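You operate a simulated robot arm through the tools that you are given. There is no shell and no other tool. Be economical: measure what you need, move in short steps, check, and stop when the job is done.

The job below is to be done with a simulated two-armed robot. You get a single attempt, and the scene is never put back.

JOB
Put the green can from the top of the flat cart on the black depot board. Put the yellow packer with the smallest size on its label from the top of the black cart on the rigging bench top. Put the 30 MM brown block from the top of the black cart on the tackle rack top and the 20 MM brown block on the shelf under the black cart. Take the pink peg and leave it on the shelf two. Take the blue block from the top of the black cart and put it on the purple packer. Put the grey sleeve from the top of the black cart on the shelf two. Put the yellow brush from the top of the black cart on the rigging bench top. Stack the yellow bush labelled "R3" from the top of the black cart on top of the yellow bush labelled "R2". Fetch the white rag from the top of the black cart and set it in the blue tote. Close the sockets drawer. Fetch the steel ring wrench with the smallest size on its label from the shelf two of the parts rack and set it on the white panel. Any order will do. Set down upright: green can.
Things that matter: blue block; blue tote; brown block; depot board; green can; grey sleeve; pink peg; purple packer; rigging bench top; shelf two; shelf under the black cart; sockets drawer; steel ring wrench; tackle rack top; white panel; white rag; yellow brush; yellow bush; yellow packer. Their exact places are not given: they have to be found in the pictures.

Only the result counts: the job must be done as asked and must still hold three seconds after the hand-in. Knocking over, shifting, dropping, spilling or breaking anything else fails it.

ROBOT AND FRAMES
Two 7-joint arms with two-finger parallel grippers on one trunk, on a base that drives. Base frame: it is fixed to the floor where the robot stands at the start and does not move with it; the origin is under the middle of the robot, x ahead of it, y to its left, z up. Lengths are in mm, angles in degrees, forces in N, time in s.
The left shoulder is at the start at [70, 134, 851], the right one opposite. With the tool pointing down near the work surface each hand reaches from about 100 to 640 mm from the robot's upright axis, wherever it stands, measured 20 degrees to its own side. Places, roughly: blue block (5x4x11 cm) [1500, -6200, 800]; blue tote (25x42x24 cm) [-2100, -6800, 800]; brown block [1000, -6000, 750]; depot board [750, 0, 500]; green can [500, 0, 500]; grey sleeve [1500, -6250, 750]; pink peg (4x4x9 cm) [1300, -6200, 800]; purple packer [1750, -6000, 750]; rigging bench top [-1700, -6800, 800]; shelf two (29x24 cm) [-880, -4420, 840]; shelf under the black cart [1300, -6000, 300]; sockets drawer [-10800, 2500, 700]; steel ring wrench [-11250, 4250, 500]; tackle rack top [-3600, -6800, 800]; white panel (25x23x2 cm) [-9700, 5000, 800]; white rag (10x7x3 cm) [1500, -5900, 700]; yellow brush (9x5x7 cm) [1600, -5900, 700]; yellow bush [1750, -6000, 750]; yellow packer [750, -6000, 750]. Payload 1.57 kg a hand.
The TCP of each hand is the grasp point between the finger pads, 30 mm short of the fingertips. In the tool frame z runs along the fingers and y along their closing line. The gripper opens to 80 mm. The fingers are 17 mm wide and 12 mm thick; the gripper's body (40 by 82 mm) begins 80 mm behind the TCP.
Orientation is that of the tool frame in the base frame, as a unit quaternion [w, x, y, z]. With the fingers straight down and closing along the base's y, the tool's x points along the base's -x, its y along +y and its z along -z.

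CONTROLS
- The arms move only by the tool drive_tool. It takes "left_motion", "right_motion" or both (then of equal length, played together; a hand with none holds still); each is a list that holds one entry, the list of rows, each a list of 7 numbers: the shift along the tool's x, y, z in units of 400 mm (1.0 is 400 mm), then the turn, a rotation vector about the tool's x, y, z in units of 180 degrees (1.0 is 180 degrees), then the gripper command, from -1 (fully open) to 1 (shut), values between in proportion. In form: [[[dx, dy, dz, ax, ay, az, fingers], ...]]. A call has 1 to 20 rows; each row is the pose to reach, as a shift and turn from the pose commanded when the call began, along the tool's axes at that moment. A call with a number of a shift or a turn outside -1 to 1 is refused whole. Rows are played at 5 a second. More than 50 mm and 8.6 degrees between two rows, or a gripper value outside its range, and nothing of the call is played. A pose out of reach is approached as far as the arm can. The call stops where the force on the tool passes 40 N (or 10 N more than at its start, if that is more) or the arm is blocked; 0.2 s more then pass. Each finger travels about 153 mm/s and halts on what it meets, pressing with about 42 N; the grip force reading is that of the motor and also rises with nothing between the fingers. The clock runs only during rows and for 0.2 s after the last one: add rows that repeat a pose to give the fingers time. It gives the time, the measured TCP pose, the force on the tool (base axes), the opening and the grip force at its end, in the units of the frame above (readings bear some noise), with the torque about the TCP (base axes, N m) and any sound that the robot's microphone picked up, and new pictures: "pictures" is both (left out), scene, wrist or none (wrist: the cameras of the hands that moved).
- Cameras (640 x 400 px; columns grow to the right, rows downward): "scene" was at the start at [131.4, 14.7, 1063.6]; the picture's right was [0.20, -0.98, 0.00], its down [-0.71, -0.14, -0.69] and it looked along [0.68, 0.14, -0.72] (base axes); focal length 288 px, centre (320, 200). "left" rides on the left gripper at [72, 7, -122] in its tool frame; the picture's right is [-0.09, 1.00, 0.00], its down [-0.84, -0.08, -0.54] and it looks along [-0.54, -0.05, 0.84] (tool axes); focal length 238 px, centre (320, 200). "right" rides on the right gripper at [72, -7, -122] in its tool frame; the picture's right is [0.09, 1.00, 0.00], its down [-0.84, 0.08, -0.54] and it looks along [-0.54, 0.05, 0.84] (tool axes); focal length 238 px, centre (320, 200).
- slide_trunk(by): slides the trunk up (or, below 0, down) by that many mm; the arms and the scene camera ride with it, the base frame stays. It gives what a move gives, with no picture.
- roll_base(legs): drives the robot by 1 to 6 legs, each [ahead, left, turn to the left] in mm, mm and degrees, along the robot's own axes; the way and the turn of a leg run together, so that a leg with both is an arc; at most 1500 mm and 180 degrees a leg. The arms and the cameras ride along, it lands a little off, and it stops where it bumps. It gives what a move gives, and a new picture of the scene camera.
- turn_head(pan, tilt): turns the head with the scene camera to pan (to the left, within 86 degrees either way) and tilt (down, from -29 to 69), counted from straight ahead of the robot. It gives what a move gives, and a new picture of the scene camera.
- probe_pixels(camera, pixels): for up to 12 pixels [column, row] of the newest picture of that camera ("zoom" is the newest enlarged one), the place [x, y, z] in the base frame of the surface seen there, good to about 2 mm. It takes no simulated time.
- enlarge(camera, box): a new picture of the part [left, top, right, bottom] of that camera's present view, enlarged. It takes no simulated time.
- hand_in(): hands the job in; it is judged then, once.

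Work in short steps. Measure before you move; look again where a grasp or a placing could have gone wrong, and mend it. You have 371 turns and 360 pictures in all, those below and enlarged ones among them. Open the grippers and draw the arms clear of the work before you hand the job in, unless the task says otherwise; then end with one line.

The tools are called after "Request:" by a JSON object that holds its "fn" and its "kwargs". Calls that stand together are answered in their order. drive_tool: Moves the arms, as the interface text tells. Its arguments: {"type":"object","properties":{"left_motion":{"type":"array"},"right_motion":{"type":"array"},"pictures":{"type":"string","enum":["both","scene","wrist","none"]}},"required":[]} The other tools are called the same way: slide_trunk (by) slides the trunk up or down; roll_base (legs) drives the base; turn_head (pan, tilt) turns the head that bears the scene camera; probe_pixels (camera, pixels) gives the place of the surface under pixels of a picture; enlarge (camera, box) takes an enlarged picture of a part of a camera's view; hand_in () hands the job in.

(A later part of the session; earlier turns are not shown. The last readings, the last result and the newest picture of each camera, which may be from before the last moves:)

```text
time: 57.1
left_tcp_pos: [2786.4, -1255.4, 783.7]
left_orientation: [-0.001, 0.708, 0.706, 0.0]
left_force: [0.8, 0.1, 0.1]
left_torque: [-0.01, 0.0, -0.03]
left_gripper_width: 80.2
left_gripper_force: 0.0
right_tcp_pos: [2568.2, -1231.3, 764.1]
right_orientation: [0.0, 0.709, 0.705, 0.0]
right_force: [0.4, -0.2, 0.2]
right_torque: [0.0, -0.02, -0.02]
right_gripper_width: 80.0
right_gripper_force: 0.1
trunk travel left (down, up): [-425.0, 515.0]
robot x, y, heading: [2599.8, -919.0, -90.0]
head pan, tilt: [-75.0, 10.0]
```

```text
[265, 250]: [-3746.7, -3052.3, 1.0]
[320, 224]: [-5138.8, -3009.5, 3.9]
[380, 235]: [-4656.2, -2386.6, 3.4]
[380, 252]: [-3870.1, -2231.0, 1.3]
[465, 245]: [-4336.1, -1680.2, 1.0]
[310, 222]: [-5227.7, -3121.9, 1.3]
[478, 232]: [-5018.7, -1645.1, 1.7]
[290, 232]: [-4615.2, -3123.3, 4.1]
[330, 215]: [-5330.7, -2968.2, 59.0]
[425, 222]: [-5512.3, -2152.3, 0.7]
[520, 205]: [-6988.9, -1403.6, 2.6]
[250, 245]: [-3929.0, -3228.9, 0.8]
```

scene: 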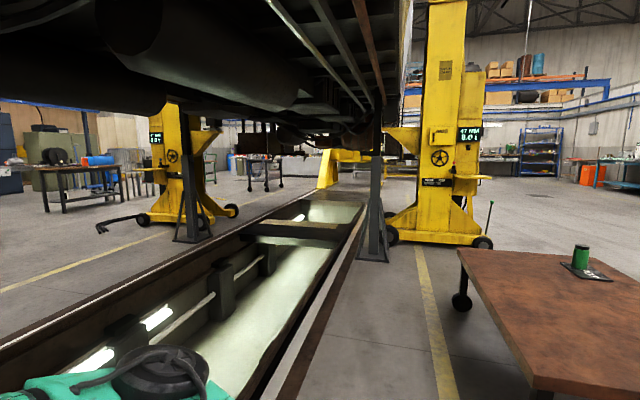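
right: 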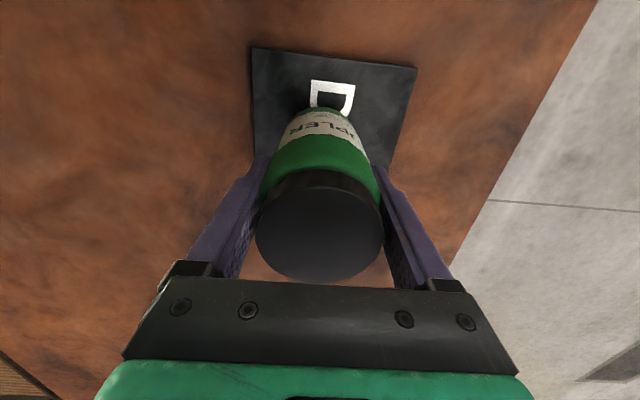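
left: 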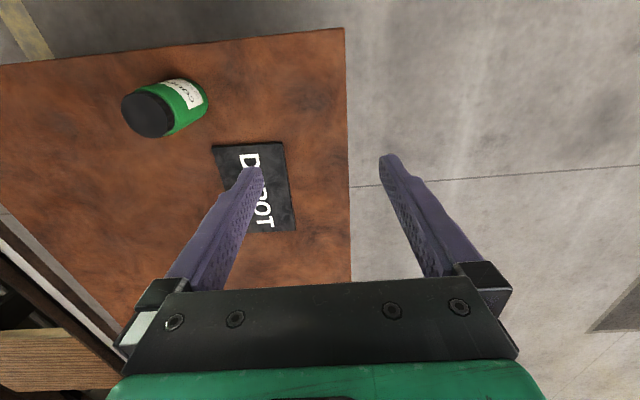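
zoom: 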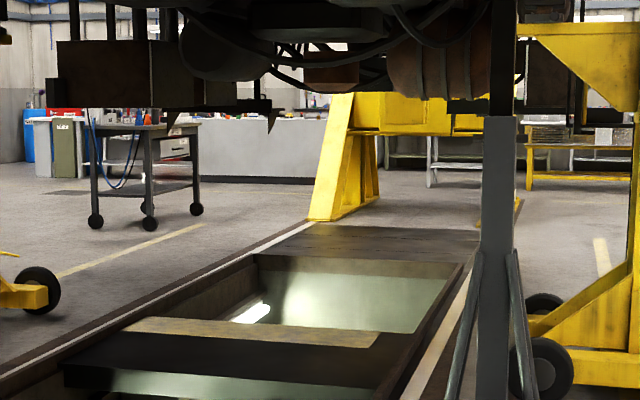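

The strip x≈-3900…-5100 is flush, so I cross at x≈-4500. First I face west and look at the way round the table and jack.

Request:
{"fn": "roll_base", "kwargs": {"legs": [[0, 0, -90]]}}

Request:
{"fn": "turn_head", "kwargs": {"pan": -25, "tilt": 20}}

```text
time: 61.4
left_tcp_pos: [2253.8, -1098.8, 781.2]
left_orientation: [0.0, 1.0, -0.018, 0.002]
left_force: [-0.4, -0.9, 0.6]
left_torque: [0.01, 0.0, 0.0]
left_gripper_width: 79.8
left_gripper_force: 0.1
right_tcp_pos: [2285.0, -881.1, 765.2]
right_orientation: [0.0, 1.0, -0.018, 0.0]
right_force: [0.0, 1.1, -0.3]
right_torque: [0.03, 0.0, 0.01]
right_gripper_width: 79.9
right_gripper_force: 0.1
trunk travel left (down, up): [-425.0, 515.0]
robot x, y, heading: [2595.9, -915.9, 178.1]
head pan, tilt: [-75.0, 10.0]
```

scene: 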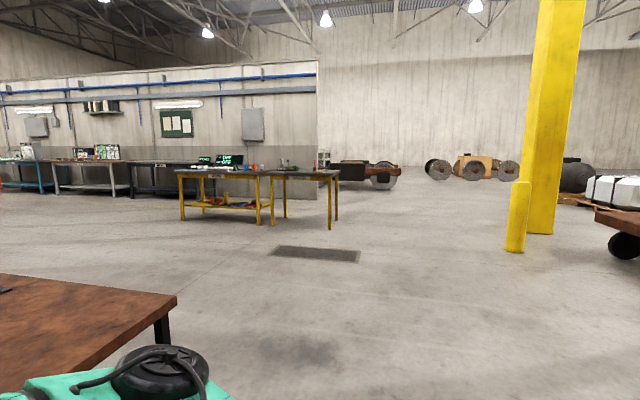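

```text
time: 62.6
left_tcp_pos: [2254.2, -1099.2, 782.6]
left_orientation: [0.001, 1.0, -0.018, 0.001]
left_force: [-0.5, -0.4, 0.1]
left_torque: [-0.01, 0.02, -0.05]
left_gripper_width: 80.1
left_gripper_force: 0.0
right_tcp_pos: [2284.6, -882.2, 764.0]
right_orientation: [0.0, 1.0, -0.019, 0.001]
right_force: [0.4, -0.4, 0.3]
right_torque: [-0.02, 0.0, -0.03]
right_gripper_width: 80.1
right_gripper_force: 0.1
trunk travel left (down, up): [-425.0, 515.0]
robot x, y, heading: [2598.1, -921.1, 178.0]
head pan, tilt: [-25.0, 20.0]
```

scene: 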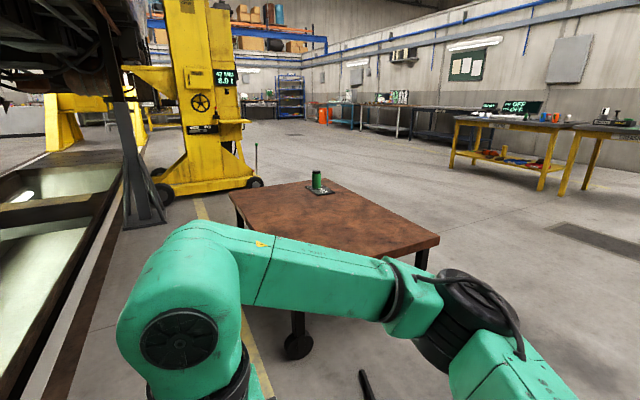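

North of the table is open. I probe the jack's extent, the table corner and the dark stick at (365,385).

Request:
{"fn": "probe_pixels", "kwargs": {"camera": "scene", "pixels": [[253, 184], [257, 160], [438, 240], [365, 385], [364, 374], [330, 182], [236, 205], [300, 140], [235, 122], [300, 350], [250, 187], [170, 200]]}}

```text
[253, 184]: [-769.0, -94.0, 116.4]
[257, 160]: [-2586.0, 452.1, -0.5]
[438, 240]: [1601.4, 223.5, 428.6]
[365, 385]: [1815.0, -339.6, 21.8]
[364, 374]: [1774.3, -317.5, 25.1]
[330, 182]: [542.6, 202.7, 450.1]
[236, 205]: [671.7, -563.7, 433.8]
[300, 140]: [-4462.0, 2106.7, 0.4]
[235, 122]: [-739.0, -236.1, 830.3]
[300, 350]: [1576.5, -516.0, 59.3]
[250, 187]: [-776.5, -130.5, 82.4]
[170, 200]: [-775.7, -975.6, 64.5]
```

The cart drawbar lies near (1800,-330); I keep clear of it: go north to y≈700, then west.

Request:
{"fn": "roll_base", "kwargs": {"legs": [[0, -1450, 2], [0, -170, 0], [1500, 0, 0], [1500, 0, 0], [1500, 0, 0]]}}

```text
time: 92.0
left_tcp_pos: [-2222.5, 559.0, 782.9]
left_orientation: [0.0, 1.0, -0.003, 0.0]
left_force: [0.1, 0.2, -0.1]
left_torque: [-0.01, -0.02, -0.03]
left_gripper_width: 80.3
left_gripper_force: 0.1
right_tcp_pos: [-2198.6, 777.8, 764.5]
right_orientation: [0.0, 1.0, -0.002, -0.001]
right_force: [-0.1, 0.4, -0.3]
right_torque: [-0.04, -0.01, 0.01]
right_gripper_width: 79.8
right_gripper_force: 0.1
trunk travel left (down, up): [-425.0, 515.0]
robot x, y, heading: [-1888.0, 748.7, 180.0]
head pan, tilt: [-25.0, 20.0]
```

scene: 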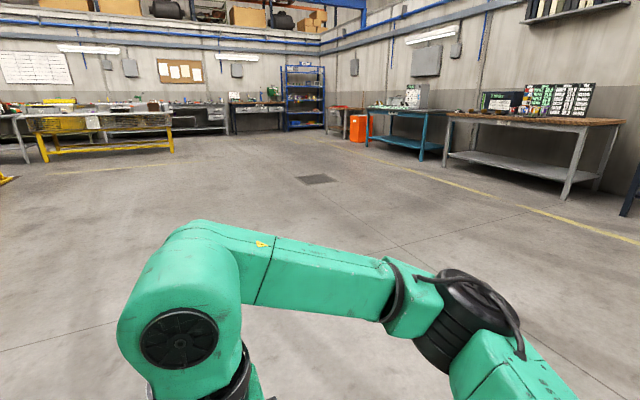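

The west wall area with a blue rack is in view at (305,95). I do the west tasks first and drive diagonally toward them.

Request:
{"fn": "roll_base", "kwargs": {"legs": [[1350, -450, 0], [1350, -450, 0], [1350, -450, 0], [1350, -450, 0], [1000, -450, 0]]}}

Request:
{"fn": "turn_head", "kwargs": {"pan": 0, "tilt": 15}}

Request:
{"fn": "turn_head", "kwargs": {"pan": -55, "tilt": 20}}

```text
time: 124.4
left_tcp_pos: [-8591.5, 2902.3, 781.3]
left_orientation: [0.0, 1.0, 0.001, 0.0]
left_force: [0.2, 0.5, -0.6]
left_torque: [0.04, 0.0, 0.0]
left_gripper_width: 80.1
left_gripper_force: 0.0
right_tcp_pos: [-8568.6, 3120.5, 764.2]
right_orientation: [0.0, 1.0, 0.0, 0.0]
right_force: [0.5, 0.8, -0.7]
right_torque: [-0.01, -0.01, 0.01]
right_gripper_width: 79.9
right_gripper_force: 0.0
trunk travel left (down, up): [-425.0, 515.0]
robot x, y, heading: [-8254.9, 3096.3, 180.0]
head pan, tilt: [-25.0, 20.0]
```

scene: 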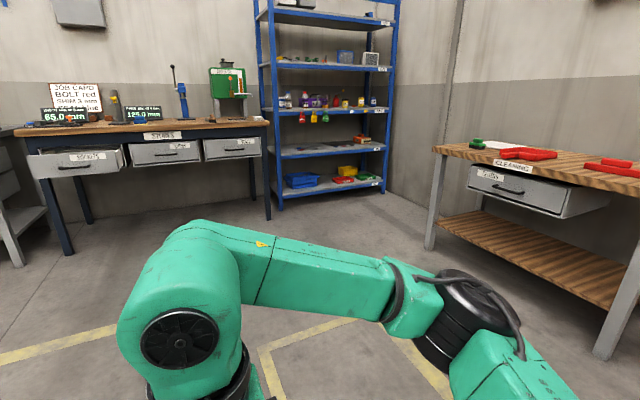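

```text
time: 125.3
left_tcp_pos: [-8591.6, 2902.3, 782.6]
left_orientation: [0.0, 1.0, 0.001, 0.0]
left_force: [0.2, 0.5, -0.3]
left_torque: [0.01, 0.03, 0.03]
left_gripper_width: 80.0
left_gripper_force: 0.0
right_tcp_pos: [-8568.1, 3120.4, 764.9]
right_orientation: [0.0, 1.0, 0.0, 0.0]
right_force: [0.0, -0.8, 0.2]
right_torque: [0.03, 0.01, 0.0]
right_gripper_width: 79.8
right_gripper_force: 0.2
trunk travel left (down, up): [-425.0, 515.0]
robot x, y, heading: [-8257.0, 3091.3, 179.9]
head pan, tilt: [0.0, 15.0]
```

scene: 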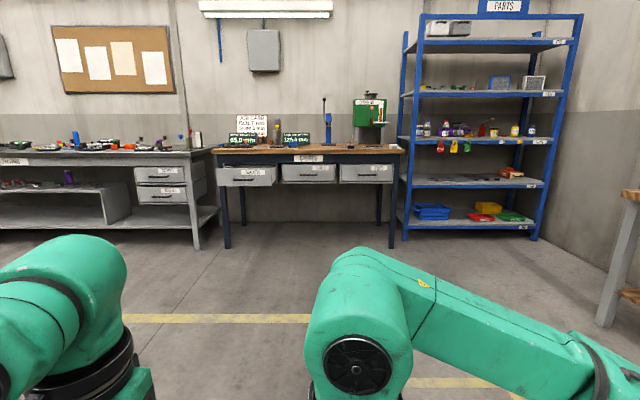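

```text
time: 126.5
left_tcp_pos: [-8592.6, 2902.2, 782.2]
left_orientation: [0.0, 1.0, 0.001, 0.0]
left_force: [0.6, 0.0, 0.2]
left_torque: [-0.04, -0.03, -0.03]
left_gripper_width: 80.0
left_gripper_force: 0.1
right_tcp_pos: [-8569.5, 3119.8, 763.7]
right_orientation: [0.0, 1.0, 0.0, 0.001]
right_force: [0.6, 0.2, 0.5]
right_torque: [0.0, 0.01, 0.01]
right_gripper_width: 80.0
right_gripper_force: 0.1
trunk travel left (down, up): [-425.0, 515.0]
robot x, y, heading: [-8252.8, 3094.2, 180.0]
head pan, tilt: [-55.0, 20.0]
```

scene: 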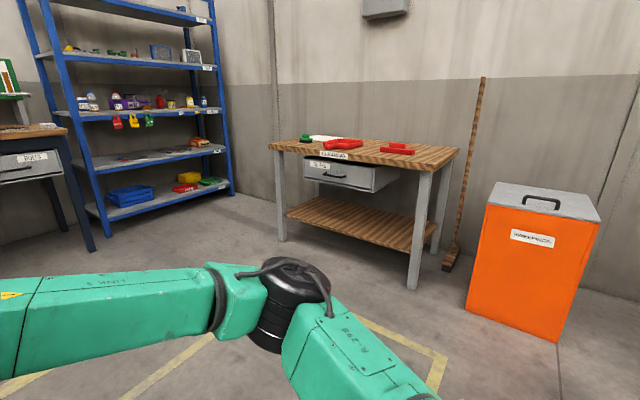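

The cleaning bench at (360,150) shows a white panel among red things. I enlarge here, then look at the drawers and rack.

Request:
{"fn": "enlarge", "kwargs": {"camera": "scene", "box": [260, 110, 480, 220]}}

Request:
{"fn": "turn_head", "kwargs": {"pan": 0, "tilt": 15}}

Request:
{"fn": "enlarge", "kwargs": {"camera": "scene", "box": [200, 90, 420, 220]}}

Request:
{"fn": "enlarge", "kwargs": {"camera": "scene", "box": [390, 60, 590, 240]}}

```text
2.91 times, centred on (370, 165) of scene
```

zoom: 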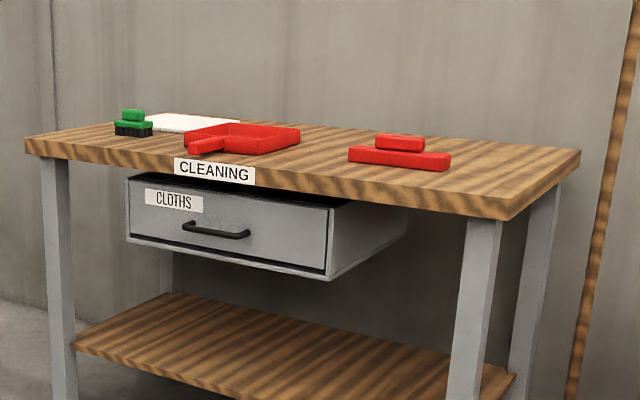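

```text
time: 127.8
left_tcp_pos: [-8592.5, 2901.2, 782.3]
left_orientation: [0.0, 1.0, 0.001, 0.001]
left_force: [0.7, 0.9, -0.3]
left_torque: [0.02, 0.0, 0.02]
left_gripper_width: 80.0
left_gripper_force: 0.0
right_tcp_pos: [-8569.6, 3120.0, 763.3]
right_orientation: [0.0, 1.0, 0.0, 0.0]
right_force: [0.7, -0.3, -0.1]
right_torque: [0.01, -0.01, -0.02]
right_gripper_width: 79.9
right_gripper_force: 0.1
trunk travel left (down, up): [-425.0, 515.0]
robot x, y, heading: [-8259.9, 3094.4, 180.2]
head pan, tilt: [0.0, 15.0]
```

scene: 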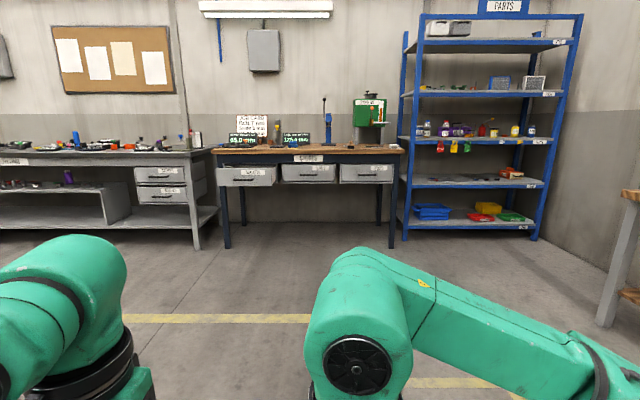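

```text
2.91 times, centred on (310, 155) of scene
```

zoom: 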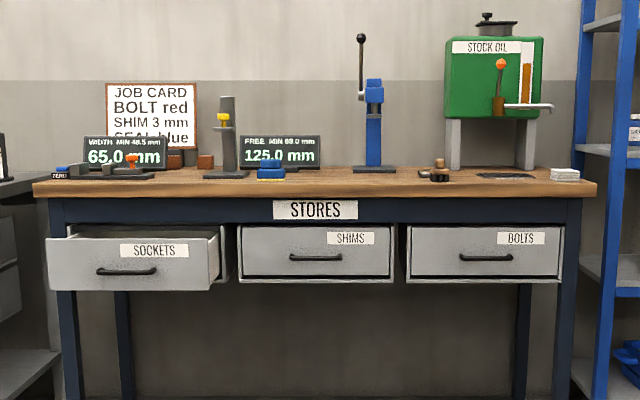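

```text
2.22 times, centred on (490, 150) of scene
```

zoom: 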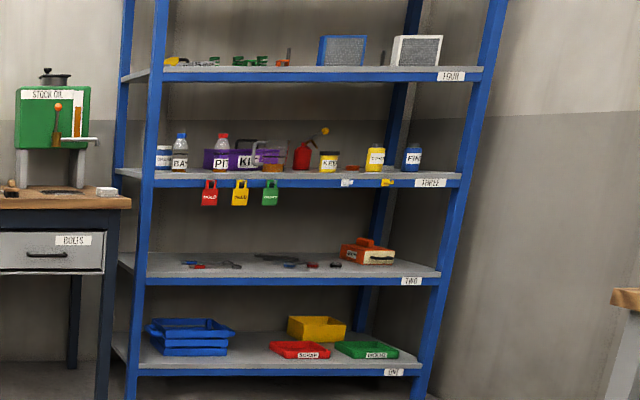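

The Sockets drawer is the left, open one. Wrenches lie on shelf TWO; I probe the rack and bench geometry from the newest zoom.

Request:
{"fn": "probe_pixels", "kwargs": {"camera": "zoom", "pixels": [[150, 283], [290, 283], [434, 278], [190, 265], [235, 265], [285, 258], [310, 266], [335, 264], [290, 187], [290, 172], [100, 270], [370, 250]]}}

Request:
{"fn": "enlarge", "kwargs": {"camera": "scene", "box": [400, 150, 550, 200]}}

```text
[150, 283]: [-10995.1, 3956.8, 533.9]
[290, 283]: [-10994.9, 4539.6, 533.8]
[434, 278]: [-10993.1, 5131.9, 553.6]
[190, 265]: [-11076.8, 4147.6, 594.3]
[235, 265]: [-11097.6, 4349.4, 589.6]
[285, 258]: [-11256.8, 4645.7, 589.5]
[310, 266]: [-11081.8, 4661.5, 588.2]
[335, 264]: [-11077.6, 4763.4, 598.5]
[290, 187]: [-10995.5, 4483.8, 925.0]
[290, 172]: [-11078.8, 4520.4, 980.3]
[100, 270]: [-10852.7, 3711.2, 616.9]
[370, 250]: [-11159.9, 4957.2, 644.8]
```

```text
4.27 times, centred on (475, 175) of scene
```

zoom: 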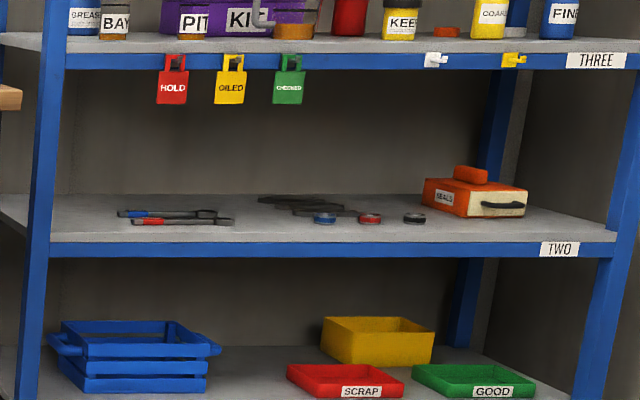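

Shelf two is near z 580 with about 330 mm of headroom. I check where the cleaning bench stands before driving in.

Request:
{"fn": "turn_head", "kwargs": {"pan": -55, "tilt": 20}}

Request:
{"fn": "probe_pixels", "kwargs": {"camera": "scene", "pixels": [[270, 147], [434, 175], [282, 238], [412, 285], [458, 150], [310, 136], [337, 140], [300, 140], [320, 138], [305, 137], [345, 146], [360, 190]]}}

```text
time: 129.0
left_tcp_pos: [-8591.1, 2901.8, 782.8]
left_orientation: [0.0, 1.0, 0.002, 0.001]
left_force: [0.1, 0.3, -0.4]
left_torque: [0.0, 0.01, 0.01]
left_gripper_width: 80.2
left_gripper_force: 0.1
right_tcp_pos: [-8568.8, 3119.0, 765.2]
right_orientation: [-0.001, 1.0, 0.0, 0.0]
right_force: [0.0, 0.4, 0.1]
right_torque: [0.01, -0.03, -0.04]
right_gripper_width: 80.2
right_gripper_force: 0.0
trunk travel left (down, up): [-425.0, 515.0]
robot x, y, heading: [-8255.8, 3091.9, 179.6]
head pan, tilt: [-55.0, 20.0]
```

scene: 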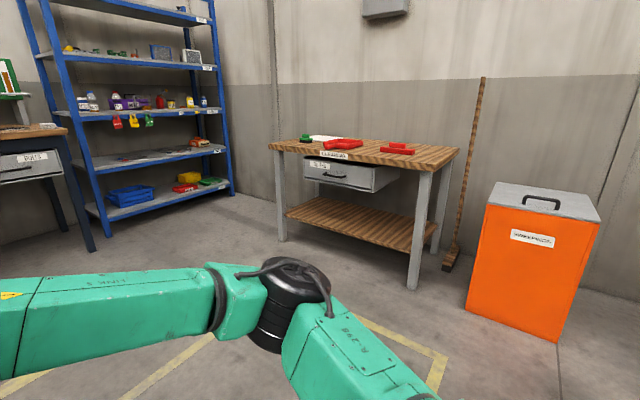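

```text
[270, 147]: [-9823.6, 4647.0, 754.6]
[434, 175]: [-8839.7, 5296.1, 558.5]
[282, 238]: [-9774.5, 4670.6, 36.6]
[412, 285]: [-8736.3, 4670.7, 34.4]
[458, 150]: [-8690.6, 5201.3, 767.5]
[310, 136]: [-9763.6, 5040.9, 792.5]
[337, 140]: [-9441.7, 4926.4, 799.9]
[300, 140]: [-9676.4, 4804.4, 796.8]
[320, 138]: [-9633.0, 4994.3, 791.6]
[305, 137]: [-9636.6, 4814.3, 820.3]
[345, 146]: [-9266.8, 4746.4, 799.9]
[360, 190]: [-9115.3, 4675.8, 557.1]
```

I drive in front of the rack to about (-10450,4300) and look at shelf two.

Request:
{"fn": "roll_base", "kwargs": {"legs": [[1100, -600, 0], [1100, -600, 0]]}}

Request:
{"fn": "turn_head", "kwargs": {"pan": 0, "tilt": 35}}

```text
time: 141.2
left_tcp_pos: [-10781.6, 4084.3, 782.7]
left_orientation: [0.0, 1.0, 0.006, 0.001]
left_force: [0.0, 0.5, 0.2]
left_torque: [0.02, -0.02, -0.01]
left_gripper_width: 80.0
left_gripper_force: 0.1
right_tcp_pos: [-10761.0, 4304.7, 763.8]
right_orientation: [0.0, 1.0, 0.005, 0.0]
right_force: [0.6, 0.1, 0.5]
right_torque: [0.01, -0.01, -0.02]
right_gripper_width: 79.9
right_gripper_force: 0.0
trunk travel left (down, up): [-425.0, 515.0]
robot x, y, heading: [-10449.3, 4281.9, -179.4]
head pan, tilt: [-55.0, 20.0]
```

scene: 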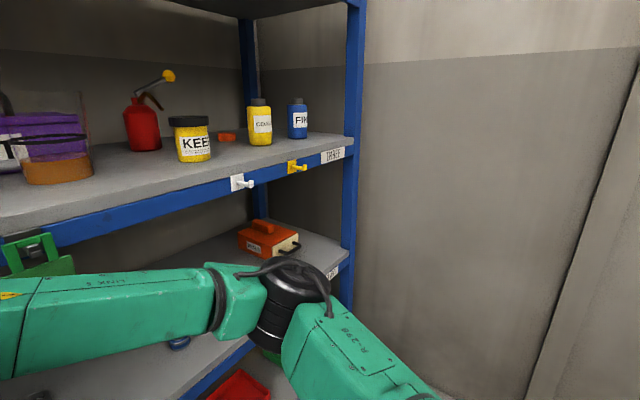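

```text
time: 142.4
left_tcp_pos: [-10781.5, 4085.7, 782.4]
left_orientation: [0.001, 1.0, 0.006, 0.0]
left_force: [0.4, 0.7, 0.2]
left_torque: [0.0, 0.02, -0.03]
left_gripper_width: 80.3
left_gripper_force: 0.2
right_tcp_pos: [-10761.2, 4304.7, 765.5]
right_orientation: [0.001, 1.0, 0.004, 0.0]
right_force: [-0.3, 0.9, -1.4]
right_torque: [0.0, 0.02, 0.01]
right_gripper_width: 79.9
right_gripper_force: 0.1
trunk travel left (down, up): [-425.0, 515.0]
robot x, y, heading: [-10448.6, 4276.6, -179.7]
head pan, tilt: [0.0, 35.0]
```

scene: 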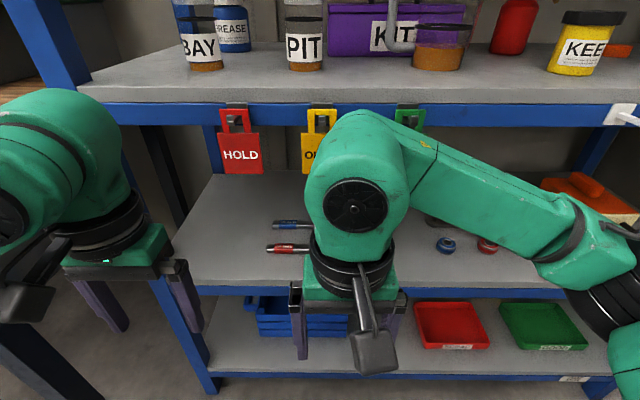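

I lower the trunk so the camera sees shelf two above the arms.

Request:
{"fn": "slide_trunk", "kwargs": {"by": -250}}

Request:
{"fn": "turn_head", "kwargs": {"pan": 0, "tilt": 25}}

Request:
{"fn": "enlarge", "kwargs": {"camera": "scene", "box": [200, 120, 520, 260]}}

```text
time: 145.0
left_tcp_pos: [-10781.1, 4087.0, 533.1]
left_orientation: [0.0, 1.0, 0.006, 0.0]
left_force: [-0.1, 0.3, 0.1]
left_torque: [0.03, 0.04, -0.02]
left_gripper_width: 80.2
left_gripper_force: 0.1
right_tcp_pos: [-10761.9, 4303.8, 515.3]
right_orientation: [0.0, 1.0, 0.005, 0.0]
right_force: [-0.4, 1.0, 0.1]
right_torque: [-0.01, -0.02, 0.04]
right_gripper_width: 80.1
right_gripper_force: 0.2
trunk travel left (down, up): [-175.0, 765.0]
robot x, y, heading: [-10449.9, 4279.7, -179.0]
head pan, tilt: [0.0, 35.0]
```

```text
time: 145.7
left_tcp_pos: [-10781.9, 4085.2, 533.2]
left_orientation: [-0.001, 1.0, 0.006, 0.0]
left_force: [-0.1, -0.4, 0.8]
left_torque: [-0.02, -0.02, 0.0]
left_gripper_width: 80.0
left_gripper_force: 0.0
right_tcp_pos: [-10761.3, 4303.7, 514.1]
right_orientation: [0.0, 1.0, 0.006, 0.0]
right_force: [0.4, 0.3, 0.1]
right_torque: [-0.01, 0.0, -0.03]
right_gripper_width: 80.0
right_gripper_force: 0.0
trunk travel left (down, up): [-175.0, 765.0]
robot x, y, heading: [-10448.6, 4280.2, -179.3]
head pan, tilt: [0.0, 25.0]
```

scene: 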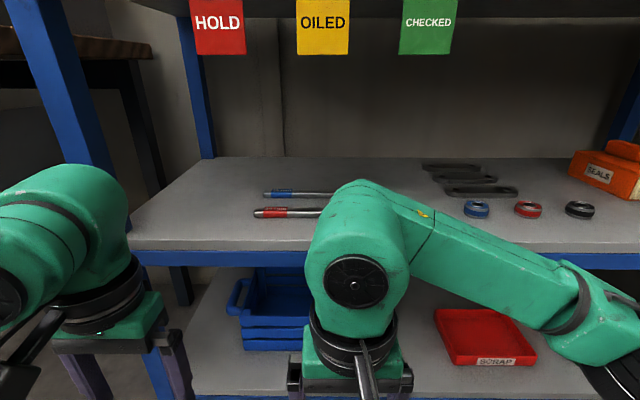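

```text
2.00 times, centred on (360, 190) of scene
```

zoom: 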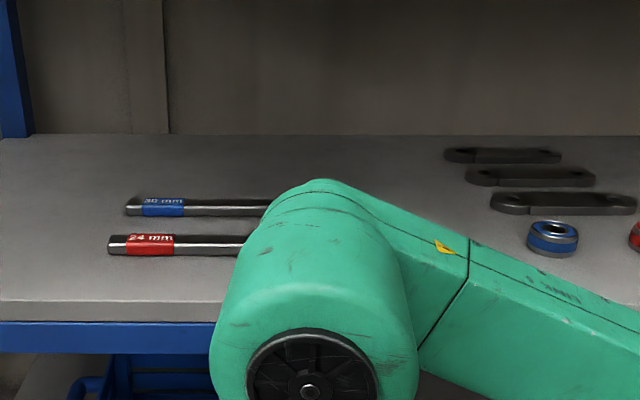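

Two ring wrenches: red "24 mm" in front and blue "30 mm". I probe the red one, then shift right so the arm no longer hides its ring end.

Request:
{"fn": "probe_pixels", "kwargs": {"camera": "zoom", "pixels": [[112, 245], [150, 238], [150, 248], [200, 243], [235, 242], [135, 207], [240, 206], [60, 300], [350, 172]]}}

Request:
{"fn": "roll_base", "kwargs": {"legs": [[0, 250, 0]]}}

Request:
{"fn": "enlarge", "kwargs": {"camera": "scene", "box": [320, 120, 640, 260]}}

```text
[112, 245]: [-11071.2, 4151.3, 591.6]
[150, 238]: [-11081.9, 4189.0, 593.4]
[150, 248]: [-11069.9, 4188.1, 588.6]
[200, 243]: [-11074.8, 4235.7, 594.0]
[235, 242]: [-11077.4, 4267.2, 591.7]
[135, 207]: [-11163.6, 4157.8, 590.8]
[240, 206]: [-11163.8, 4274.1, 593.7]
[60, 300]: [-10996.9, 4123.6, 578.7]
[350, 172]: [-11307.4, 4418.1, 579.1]
```

```text
time: 147.5
left_tcp_pos: [-10777.4, 3835.4, 532.2]
left_orientation: [-0.001, 1.0, 0.008, 0.0]
left_force: [0.7, -0.1, 0.2]
left_torque: [0.02, -0.01, 0.0]
left_gripper_width: 80.2
left_gripper_force: 0.0
right_tcp_pos: [-10757.7, 4054.6, 514.0]
right_orientation: [0.001, 1.0, 0.006, -0.001]
right_force: [-0.5, 0.0, 0.6]
right_torque: [-0.01, 0.01, -0.03]
right_gripper_width: 80.2
right_gripper_force: 0.1
trunk travel left (down, up): [-175.0, 765.0]
robot x, y, heading: [-10444.7, 4031.5, -179.1]
head pan, tilt: [0.0, 25.0]
```

scene: 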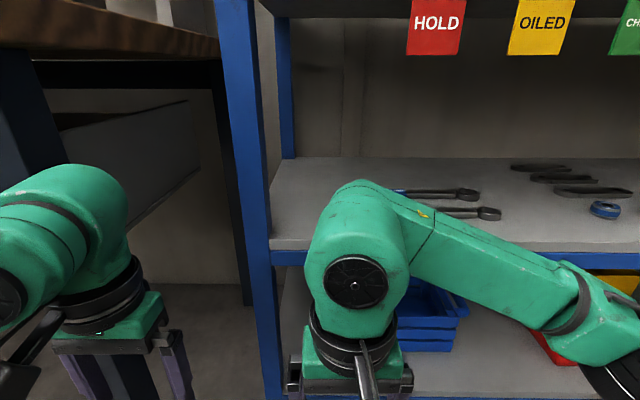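

```text
2.00 times, centred on (480, 190) of scene
```

zoom: 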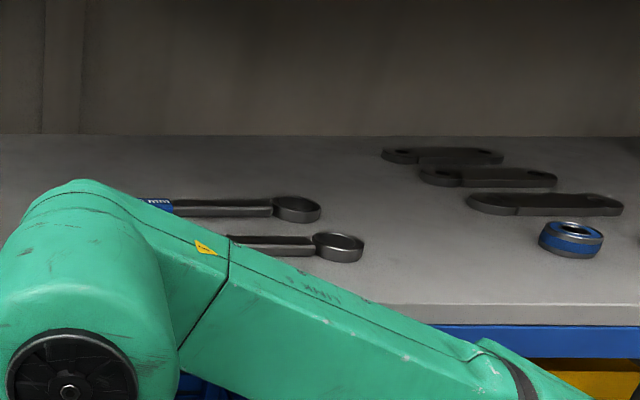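

Request:
{"fn": "probe_pixels", "kwargs": {"camera": "zoom", "pixels": [[240, 240], [300, 240], [320, 236], [360, 245], [340, 240], [335, 261], [270, 210], [320, 210]]}}

```text
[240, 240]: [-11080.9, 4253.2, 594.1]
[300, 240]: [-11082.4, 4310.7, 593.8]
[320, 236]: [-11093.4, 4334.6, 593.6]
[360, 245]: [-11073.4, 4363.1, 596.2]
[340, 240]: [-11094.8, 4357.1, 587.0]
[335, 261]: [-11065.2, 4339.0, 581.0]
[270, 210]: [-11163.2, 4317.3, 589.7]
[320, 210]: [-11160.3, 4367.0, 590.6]
```

The red wrench lies along y from 4150 to 4365 at x≈-11078. I check headroom: tags' lower edge, shelf beam, and my own wrist height.

Request:
{"fn": "probe_pixels", "kwargs": {"camera": "scene", "pixels": [[435, 52], [540, 52], [480, 10], [480, 18], [350, 183], [345, 200], [360, 230], [420, 200], [500, 255], [350, 17], [295, 150]]}}

Request:
{"fn": "turn_head", "kwargs": {"pan": -15, "tilt": 5}}

```text
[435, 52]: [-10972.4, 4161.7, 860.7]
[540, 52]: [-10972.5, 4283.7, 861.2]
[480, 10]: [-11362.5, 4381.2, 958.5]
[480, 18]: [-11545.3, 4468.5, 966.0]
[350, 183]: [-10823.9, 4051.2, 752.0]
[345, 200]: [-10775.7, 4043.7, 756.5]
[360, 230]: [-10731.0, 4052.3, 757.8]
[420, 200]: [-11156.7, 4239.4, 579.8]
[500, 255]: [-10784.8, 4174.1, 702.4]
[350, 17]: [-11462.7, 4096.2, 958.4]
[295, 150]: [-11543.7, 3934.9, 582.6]
```

```text
time: 148.4
left_tcp_pos: [-10778.8, 3836.3, 532.9]
left_orientation: [0.0, 1.0, 0.007, 0.001]
left_force: [-0.3, -0.4, -0.1]
left_torque: [0.0, -0.02, -0.01]
left_gripper_width: 80.1
left_gripper_force: 0.2
right_tcp_pos: [-10758.5, 4054.2, 515.6]
right_orientation: [0.0, 1.0, 0.007, 0.001]
right_force: [-0.8, -0.3, 0.0]
right_torque: [0.01, 0.02, -0.01]
right_gripper_width: 79.9
right_gripper_force: 0.0
trunk travel left (down, up): [-175.0, 765.0]
robot x, y, heading: [-10439.3, 4031.6, -179.4]
head pan, tilt: [-15.0, 5.0]
```

scene: 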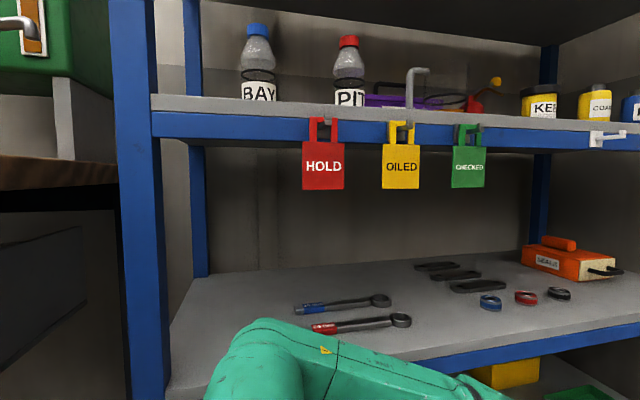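

Tags' bottoms are at z≈860 and my wrist top is 242 mm above the TCP, so I will lean the hand 30° sideways with the fingers closing along x. I yaw the right hand −90° about its axis in free air and retract the left hand.

Request:
{"fn": "drive_tool", "kwargs": {"right_motion": [[[0, 0, 0, 0, 0, -0.046, -1], [0, 0, 0, 0, 0, -0.092, -1], [0, 0, 0, 0, 0, -0.138, -1], [0, 0, 0, 0, 0, -0.184, -1], [0, 0, 0, 0, 0, -0.23, -1], [0, 0, 0, 0, 0, -0.276, -1], [0, 0, 0, 0, 0, -0.322, -1], [0, 0, 0, 0, 0, -0.368, -1], [0, 0, 0, 0, 0, -0.414, -1], [0, 0, 0, 0, 0, -0.46, -1], [0, 0, 0, 0, 0, -0.5, -1], [0, 0, 0, 0, 0, -0.5, -1]]], "left_motion": [[[0.03, 0, 0, 0, 0, 0, -1], [0.06, 0, 0, 0, 0, 0, -1], [0.09, 0, 0, 0, 0, 0, -1], [0.12, 0, 0, 0, 0, 0, -1], [0.15, 0, 0, 0, 0, 0, -1], [0.18, 0, 0, 0, 0, 0, -1], [0.21, 0, 0, 0, 0, 0, -1], [0.24, 0, 0, 0, 0, 0, -1], [0.27, 0, 0, 0, 0, 0, -1], [0.3, 0, 0, 0, 0, 0, -1], [0.325, 0, 0, 0, 0, 0, -1], [0.325, 0, 0, 0, 0, 0, -1]]], "pictures": "wrist"}}

```text
time: 151.0
left_tcp_pos: [-10741.4, 3837.1, 533.0]
left_orientation: [0.0, 1.0, 0.008, 0.001]
left_force: [0.6, -0.4, 0.8]
left_torque: [-0.02, -0.02, 0.01]
left_gripper_width: 80.1
left_gripper_force: 0.0
left hand out of reach, approached as far as the arm can: row 4, 5, 6, 7, 8, 9, 10, 11, 12
right_tcp_pos: [-10695.6, 4040.3, 521.0]
right_orientation: [-0.001, 0.703, 0.711, -0.001]
right_force: [-0.5, -0.3, -0.5]
right_torque: [0.02, 0.0, 0.0]
right_gripper_width: 79.9
right_gripper_force: 0.0
right hand out of reach, approached as far as the arm can: row 10, 11, 12
trunk travel left (down, up): [-175.0, 765.0]
robot x, y, heading: [-10447.4, 4032.5, -179.6]
head pan, tilt: [-15.0, 5.0]
```

right: 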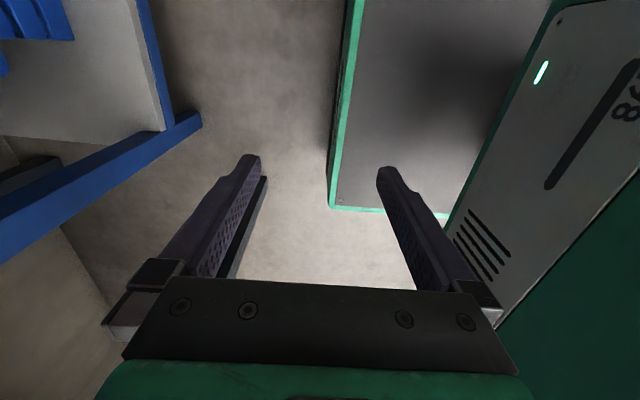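
left: 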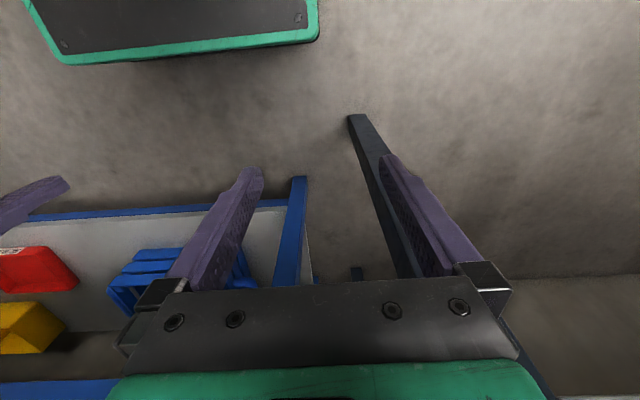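

The hand now closes along x. I lean it 30° (wrist to +y) while moving it ahead, right and up.

Request:
{"fn": "drive_tool", "kwargs": {"right_motion": [[[0.04, -0.05, -0.05, 0, -0.033, 0, -1], [0.08, -0.1, -0.1, 0, -0.067, 0, -1], [0.12, -0.15, -0.15, 0, -0.1, 0, -1], [0.16, -0.2, -0.2, 0, -0.133, 0, -1], [0.2, -0.25, -0.25, 0, -0.1667, 0, -1], [0.2, -0.25, -0.25, 0, -0.1667, 0, -1]]]}}

```text
time: 152.4
left_tcp_pos: [-10741.8, 3836.1, 532.9]
left_orientation: [0.0, 1.0, 0.007, 0.001]
left_force: [0.1, 0.1, 0.0]
left_torque: [0.02, 0.0, -0.03]
left_gripper_width: 79.9
left_gripper_force: 0.0
right_tcp_pos: [-10682.5, 4068.9, 627.6]
right_orientation: [0.184, 0.68, 0.687, -0.182]
right_force: [-0.1, -1.2, 0.3]
right_torque: [-0.01, -0.04, 0.04]
right_gripper_width: 79.8
right_gripper_force: 0.1
right hand out of reach, approached as far as the arm can: row 1, 2, 3, 4, 5, 6
trunk travel left (down, up): [-175.0, 765.0]
robot x, y, heading: [-10443.1, 4034.7, -179.3]
head pan, tilt: [-15.0, 5.0]
```

scene: 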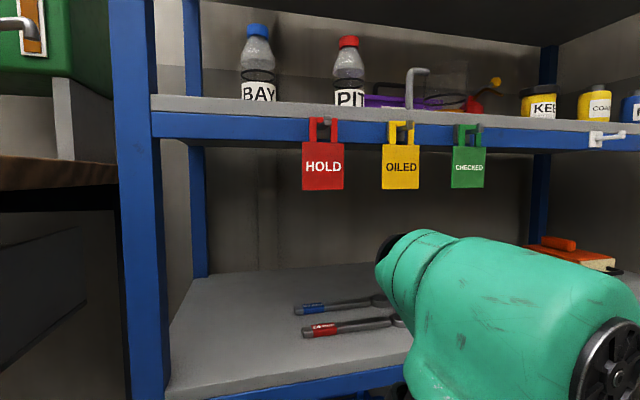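
right: 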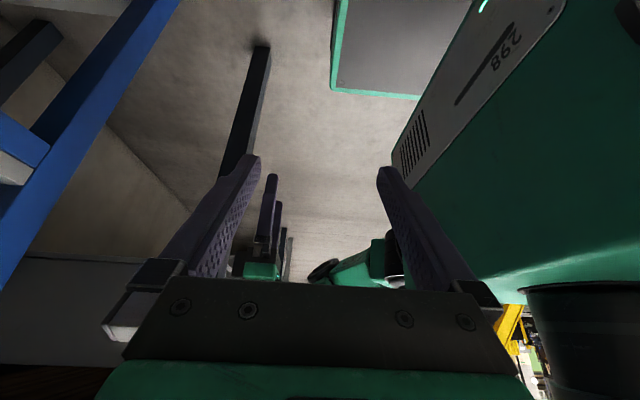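

The right arm hits its limits in this yaw. A better way: face the robot along +y with the rack on its left, so the left hand closes along x naturally. I undo the right hand's turn first.

Request:
{"fn": "drive_tool", "kwargs": {"right_motion": [[[0, 0, 0, 0, 0.033, 0, -1], [0, 0, 0, 0, 0.067, 0, -1], [0, 0, 0, 0, 0.1, 0, -1], [0, 0, 0, 0, 0.133, 0, -1], [0, 0, 0, 0, 0.1667, 0, -1]]], "pictures": "none"}}

Request:
{"fn": "drive_tool", "kwargs": {"right_motion": [[[0, -0.015, 0, 0, 0, 0.046, -1], [0, -0.03, 0, 0, 0, 0.092, -1], [0, -0.045, 0, 0, 0, 0.138, -1], [0, -0.06, 0, 0, 0, 0.184, -1], [0, -0.075, 0, 0, 0, 0.23, -1], [0, -0.09, 0, 0, 0, 0.276, -1], [0, -0.1, 0, 0, 0, 0.322, -1], [0, -0.12, 0, 0, 0, 0.368, -1], [0, -0.13, 0, 0, 0, 0.414, -1], [0, -0.14, 0, 0, 0, 0.46, -1], [0, -0.15, 0, 0, 0, 0.5, -1], [0, -0.15, 0, 0, 0, 0.5, -1]]], "pictures": "none"}}

```text
time: 153.6
left_tcp_pos: [-10741.0, 3836.9, 531.8]
left_orientation: [-0.001, 1.0, 0.007, 0.001]
left_force: [0.4, 0.1, 0.1]
left_torque: [-0.01, 0.01, 0.01]
left_gripper_width: 80.0
left_gripper_force: 0.1
right_tcp_pos: [-10668.0, 4059.9, 624.2]
right_orientation: [-0.001, 0.704, 0.71, 0.0]
right_force: [-0.9, 0.4, 0.1]
right_torque: [-0.03, 0.01, 0.02]
right_gripper_width: 80.1
right_gripper_force: 0.0
right hand out of reach, approached as far as the arm can: row 2, 3, 4, 5
trunk travel left (down, up): [-175.0, 765.0]
robot x, y, heading: [-10444.5, 4033.9, -179.4]
head pan, tilt: [-15.0, 5.0]
```

```text
time: 156.2
left_tcp_pos: [-10742.5, 3838.1, 532.3]
left_orientation: [-0.001, 1.0, 0.007, 0.001]
left_force: [0.9, 0.1, 0.3]
left_torque: [-0.02, 0.0, 0.02]
left_gripper_width: 80.0
left_gripper_force: 0.0
right_tcp_pos: [-10729.2, 4059.2, 624.1]
right_orientation: [-0.001, 1.0, 0.005, 0.0]
right_force: [0.2, -0.9, 0.3]
right_torque: [0.01, -0.02, -0.01]
right_gripper_width: 80.0
right_gripper_force: 0.0
trunk travel left (down, up): [-175.0, 765.0]
robot x, y, heading: [-10447.3, 4026.8, -179.5]
head pan, tilt: [-15.0, 5.0]
```

I turn to heading 90 and shift left to stand beside the rack.

Request:
{"fn": "roll_base", "kwargs": {"legs": [[0, 0, -90.5], [-60, 240, 0]]}}

Request:
{"fn": "turn_head", "kwargs": {"pan": 45, "tilt": 30}}

```text
time: 158.1
left_tcp_pos: [-10796.2, 3971.6, 533.0]
left_orientation: [0.002, 0.981, -0.192, 0.001]
left_force: [0.1, -0.3, 0.1]
left_torque: [0.01, 0.04, 0.0]
left_gripper_width: 80.1
left_gripper_force: 0.1
right_tcp_pos: [-10688.0, 4173.4, 625.5]
right_orientation: [0.0, 0.978, -0.208, -0.001]
right_force: [0.5, -0.2, 0.9]
right_torque: [0.0, 0.0, 0.02]
right_gripper_width: 80.0
right_gripper_force: 0.1
trunk travel left (down, up): [-175.0, 765.0]
robot x, y, heading: [-10444.0, 4032.8, 156.1]
head pan, tilt: [-15.0, 5.0]
stopped in leg 1: the robot was blocked; the commanded pose is now the measured one
```

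scene: 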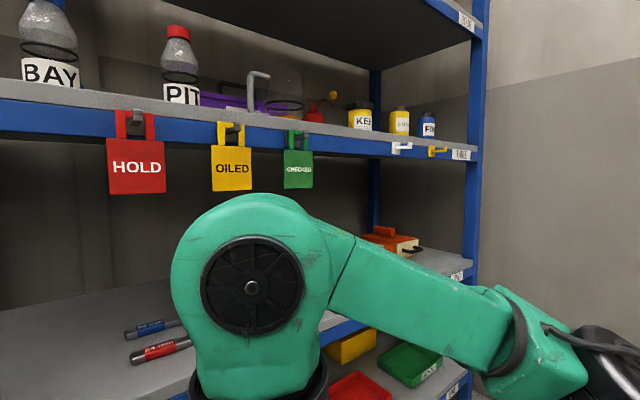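

```text
time: 159.4
left_tcp_pos: [-10794.3, 3970.7, 532.7]
left_orientation: [-0.001, 0.981, -0.192, 0.0]
left_force: [0.4, 0.1, 0.4]
left_torque: [0.02, 0.01, -0.02]
left_gripper_width: 80.0
left_gripper_force: 0.1
right_tcp_pos: [-10685.6, 4173.4, 625.8]
right_orientation: [0.0, 0.978, -0.21, -0.002]
right_force: [-0.3, -0.7, 0.5]
right_torque: [-0.02, -0.01, -0.03]
right_gripper_width: 80.0
right_gripper_force: 0.1
trunk travel left (down, up): [-175.0, 765.0]
robot x, y, heading: [-10445.6, 4032.7, 155.9]
head pan, tilt: [45.0, 30.0]
```

scene: 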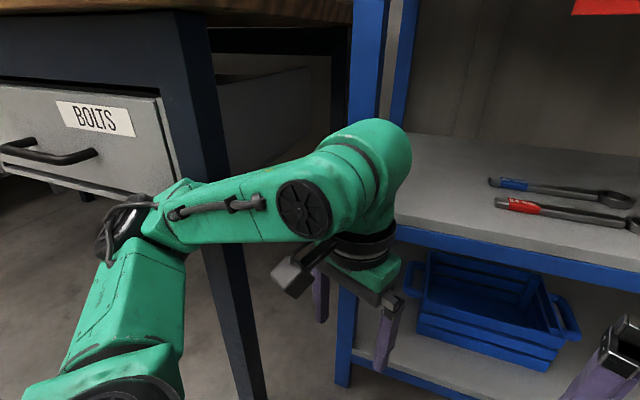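

The left elbow or hand met the bench leg/rack post region. I turn back, back off 500 mm and turn there.

Request:
{"fn": "roll_base", "kwargs": {"legs": [[0, 0, 10], [-500, 0, 0], [0, 0, -76]]}}

```text
time: 166.3
left_tcp_pos: [-10151.6, 4208.9, 532.4]
left_orientation: [0.002, 0.712, -0.702, 0.002]
left_force: [-0.2, -1.0, 0.5]
left_torque: [0.01, -0.02, 0.0]
left_gripper_width: 80.0
left_gripper_force: 0.0
right_tcp_pos: [-9923.8, 4189.0, 624.1]
right_orientation: [-0.001, -0.701, 0.713, -0.001]
right_force: [0.1, -0.4, 0.1]
right_torque: [0.01, -0.04, -0.01]
right_gripper_width: 80.0
right_gripper_force: 0.1
trunk travel left (down, up): [-175.0, 765.0]
robot x, y, heading: [-9954.3, 3908.3, 89.2]
head pan, tilt: [45.0, 30.0]
```

scene: 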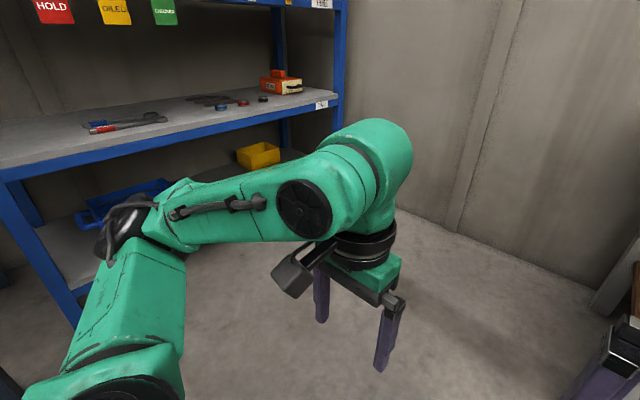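

Before using that stance I test, here in free air, whether the right hand yaws +90° freely.

Request:
{"fn": "drive_tool", "kwargs": {"right_motion": [[[-0.02, -0.03, 0, 0, 0, 0.046, -1], [-0.04, -0.06, 0, 0, 0, 0.092, -1], [-0.06, -0.09, 0, 0, 0, 0.138, -1], [-0.08, -0.12, 0, 0, 0, 0.184, -1], [-0.1, -0.15, 0, 0, 0, 0.23, -1], [-0.12, -0.18, 0, 0, 0, 0.276, -1], [-0.15, -0.21, 0, 0, 0, 0.322, -1], [-0.18, -0.24, 0, 0, 0, 0.368, -1], [-0.21, -0.27, 0, 0, 0, 0.414, -1], [-0.24, -0.3, 0, 0, 0, 0.46, -1], [-0.26, -0.3, 0, 0, 0, 0.5, -1], [-0.26, -0.3, 0, 0, 0, 0.5, -1]]], "pictures": "none"}}

Request:
{"fn": "turn_head", "kwargs": {"pan": -20, "tilt": 35}}

```text
time: 168.9
left_tcp_pos: [-10151.6, 4208.8, 532.5]
left_orientation: [0.003, 0.712, -0.703, 0.002]
left_force: [-0.1, -0.3, -0.5]
left_torque: [0.0, 0.03, 0.0]
left_gripper_width: 80.4
left_gripper_force: 0.1
right_tcp_pos: [-9801.4, 4291.6, 624.7]
right_orientation: [0.0, 0.01, 1.0, -0.001]
right_force: [0.6, 0.2, 0.7]
right_torque: [-0.01, 0.01, 0.03]
right_gripper_width: 79.8
right_gripper_force: 0.1
trunk travel left (down, up): [-175.0, 765.0]
robot x, y, heading: [-9958.1, 3904.0, 89.2]
head pan, tilt: [45.0, 30.0]
```

```text
time: 170.3
left_tcp_pos: [-10151.1, 4208.6, 531.1]
left_orientation: [0.003, 0.712, -0.702, 0.002]
left_force: [0.0, -0.2, 0.3]
left_torque: [-0.01, 0.04, 0.02]
left_gripper_width: 80.1
left_gripper_force: 0.1
right_tcp_pos: [-9800.0, 4291.6, 625.3]
right_orientation: [0.0, 0.008, 1.0, -0.001]
right_force: [-0.3, 0.0, -0.8]
right_torque: [0.0, 0.0, 0.02]
right_gripper_width: 80.1
right_gripper_force: 0.1
trunk travel left (down, up): [-175.0, 765.0]
robot x, y, heading: [-9958.6, 3909.1, 89.1]
head pan, tilt: [-20.0, 35.0]
```

scene: 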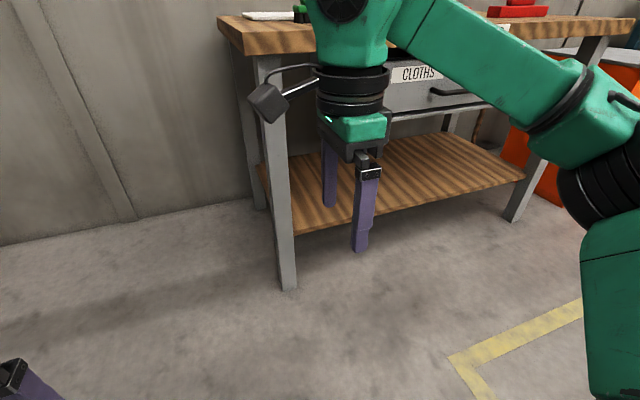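

Yaw +90° works without limits. I add the 30° lean (wrist to the right) and check heights.

Request:
{"fn": "drive_tool", "kwargs": {"right_motion": [[[0, 0, 0, 0, 0.033, 0, -1], [0, 0, 0, 0, 0.067, 0, -1], [0, 0, 0, 0, 0.1, 0, -1], [0, 0, 0, 0, 0.133, 0, -1], [0, 0, 0, 0, 0.1667, 0, -1], [0, 0, 0, 0, 0.1667, 0, -1]]], "pictures": "scene"}}

```text
time: 171.7
left_tcp_pos: [-10151.3, 4208.6, 532.2]
left_orientation: [0.002, 0.713, -0.702, 0.002]
left_force: [0.4, 0.9, 0.0]
left_torque: [0.01, -0.01, 0.02]
left_gripper_width: 80.0
left_gripper_force: 0.1
right_tcp_pos: [-9800.1, 4291.9, 623.2]
right_orientation: [-0.259, 0.008, 0.966, 0.001]
right_force: [-0.7, 0.7, 0.4]
right_torque: [0.03, 0.0, 0.0]
right_gripper_width: 80.0
right_gripper_force: 0.0
trunk travel left (down, up): [-175.0, 765.0]
robot x, y, heading: [-9959.0, 3905.7, 89.6]
head pan, tilt: [-20.0, 35.0]
```

scene: 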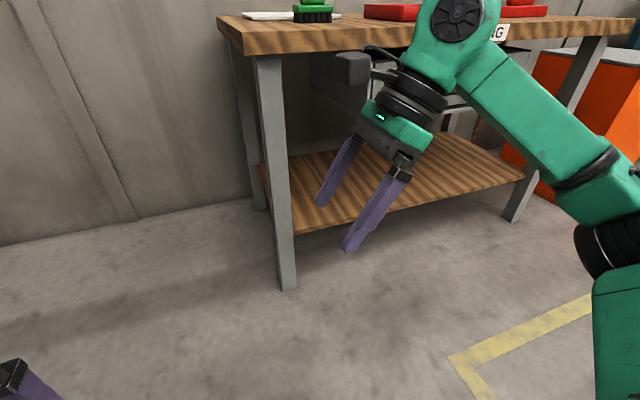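

I probe wrist and forearm heights to compare with the tag clearance.

Request:
{"fn": "turn_head", "kwargs": {"pan": -30, "tilt": 20}}

```text
time: 172.5
left_tcp_pos: [-10150.7, 4209.4, 532.1]
left_orientation: [0.002, 0.712, -0.702, 0.003]
left_force: [-0.4, -0.2, -0.3]
left_torque: [-0.02, 0.02, -0.03]
left_gripper_width: 80.1
left_gripper_force: 0.1
right_tcp_pos: [-9801.0, 4291.4, 623.7]
right_orientation: [-0.259, 0.009, 0.966, 0.001]
right_force: [0.2, -0.3, -0.7]
right_torque: [-0.01, 0.03, 0.01]
right_gripper_width: 80.2
right_gripper_force: 0.0
trunk travel left (down, up): [-175.0, 765.0]
robot x, y, heading: [-9959.4, 3903.8, 89.3]
head pan, tilt: [-30.0, 20.0]
```

scene: 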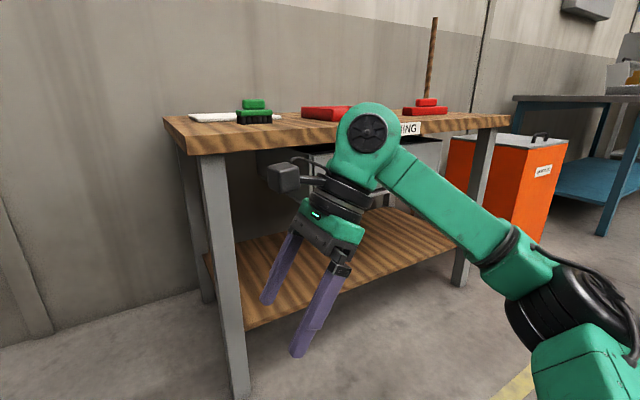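

Request:
{"fn": "probe_pixels", "kwargs": {"camera": "scene", "pixels": [[375, 106], [345, 115], [400, 145], [440, 170], [500, 225], [560, 260], [620, 300], [270, 170]]}}

```text
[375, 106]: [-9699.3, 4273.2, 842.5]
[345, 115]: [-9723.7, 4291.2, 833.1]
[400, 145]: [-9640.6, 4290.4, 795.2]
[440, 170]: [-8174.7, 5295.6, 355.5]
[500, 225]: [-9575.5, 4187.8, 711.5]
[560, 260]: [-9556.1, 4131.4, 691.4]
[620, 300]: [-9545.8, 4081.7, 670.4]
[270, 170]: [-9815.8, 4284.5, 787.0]
```

Wrist top is 219 mm above the TCP (832 at the grasp, tags at 860): fine. I check where the left elbow sticks out before approaching the rack.

Request:
{"fn": "turn_head", "kwargs": {"pan": 60, "tilt": 35}}

Request:
{"fn": "probe_pixels", "kwargs": {"camera": "scene", "pixels": [[200, 190], [230, 180], [250, 160], [180, 230], [210, 170], [240, 210]]}}

```text
time: 174.1
left_tcp_pos: [-10150.7, 4208.8, 531.2]
left_orientation: [0.003, 0.712, -0.702, 0.002]
left_force: [0.7, 0.1, 0.3]
left_torque: [0.01, 0.01, -0.03]
left_gripper_width: 80.1
left_gripper_force: 0.0
right_tcp_pos: [-9800.4, 4292.2, 624.7]
right_orientation: [-0.259, 0.009, 0.966, 0.001]
right_force: [0.4, -0.1, -0.6]
right_torque: [0.0, 0.01, -0.02]
right_gripper_width: 79.9
right_gripper_force: 0.1
trunk travel left (down, up): [-175.0, 765.0]
robot x, y, heading: [-9958.0, 3907.2, 89.4]
head pan, tilt: [60.0, 35.0]
```

scene: 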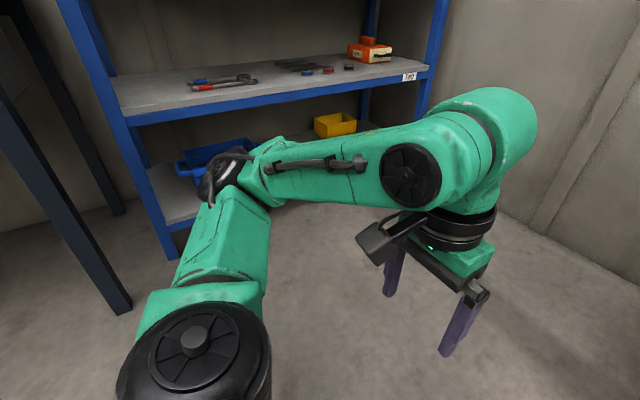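

```text
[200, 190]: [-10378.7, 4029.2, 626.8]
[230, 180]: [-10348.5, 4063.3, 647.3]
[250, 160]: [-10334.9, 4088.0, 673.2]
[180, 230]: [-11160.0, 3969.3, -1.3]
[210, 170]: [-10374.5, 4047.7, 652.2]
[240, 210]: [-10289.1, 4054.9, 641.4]
```

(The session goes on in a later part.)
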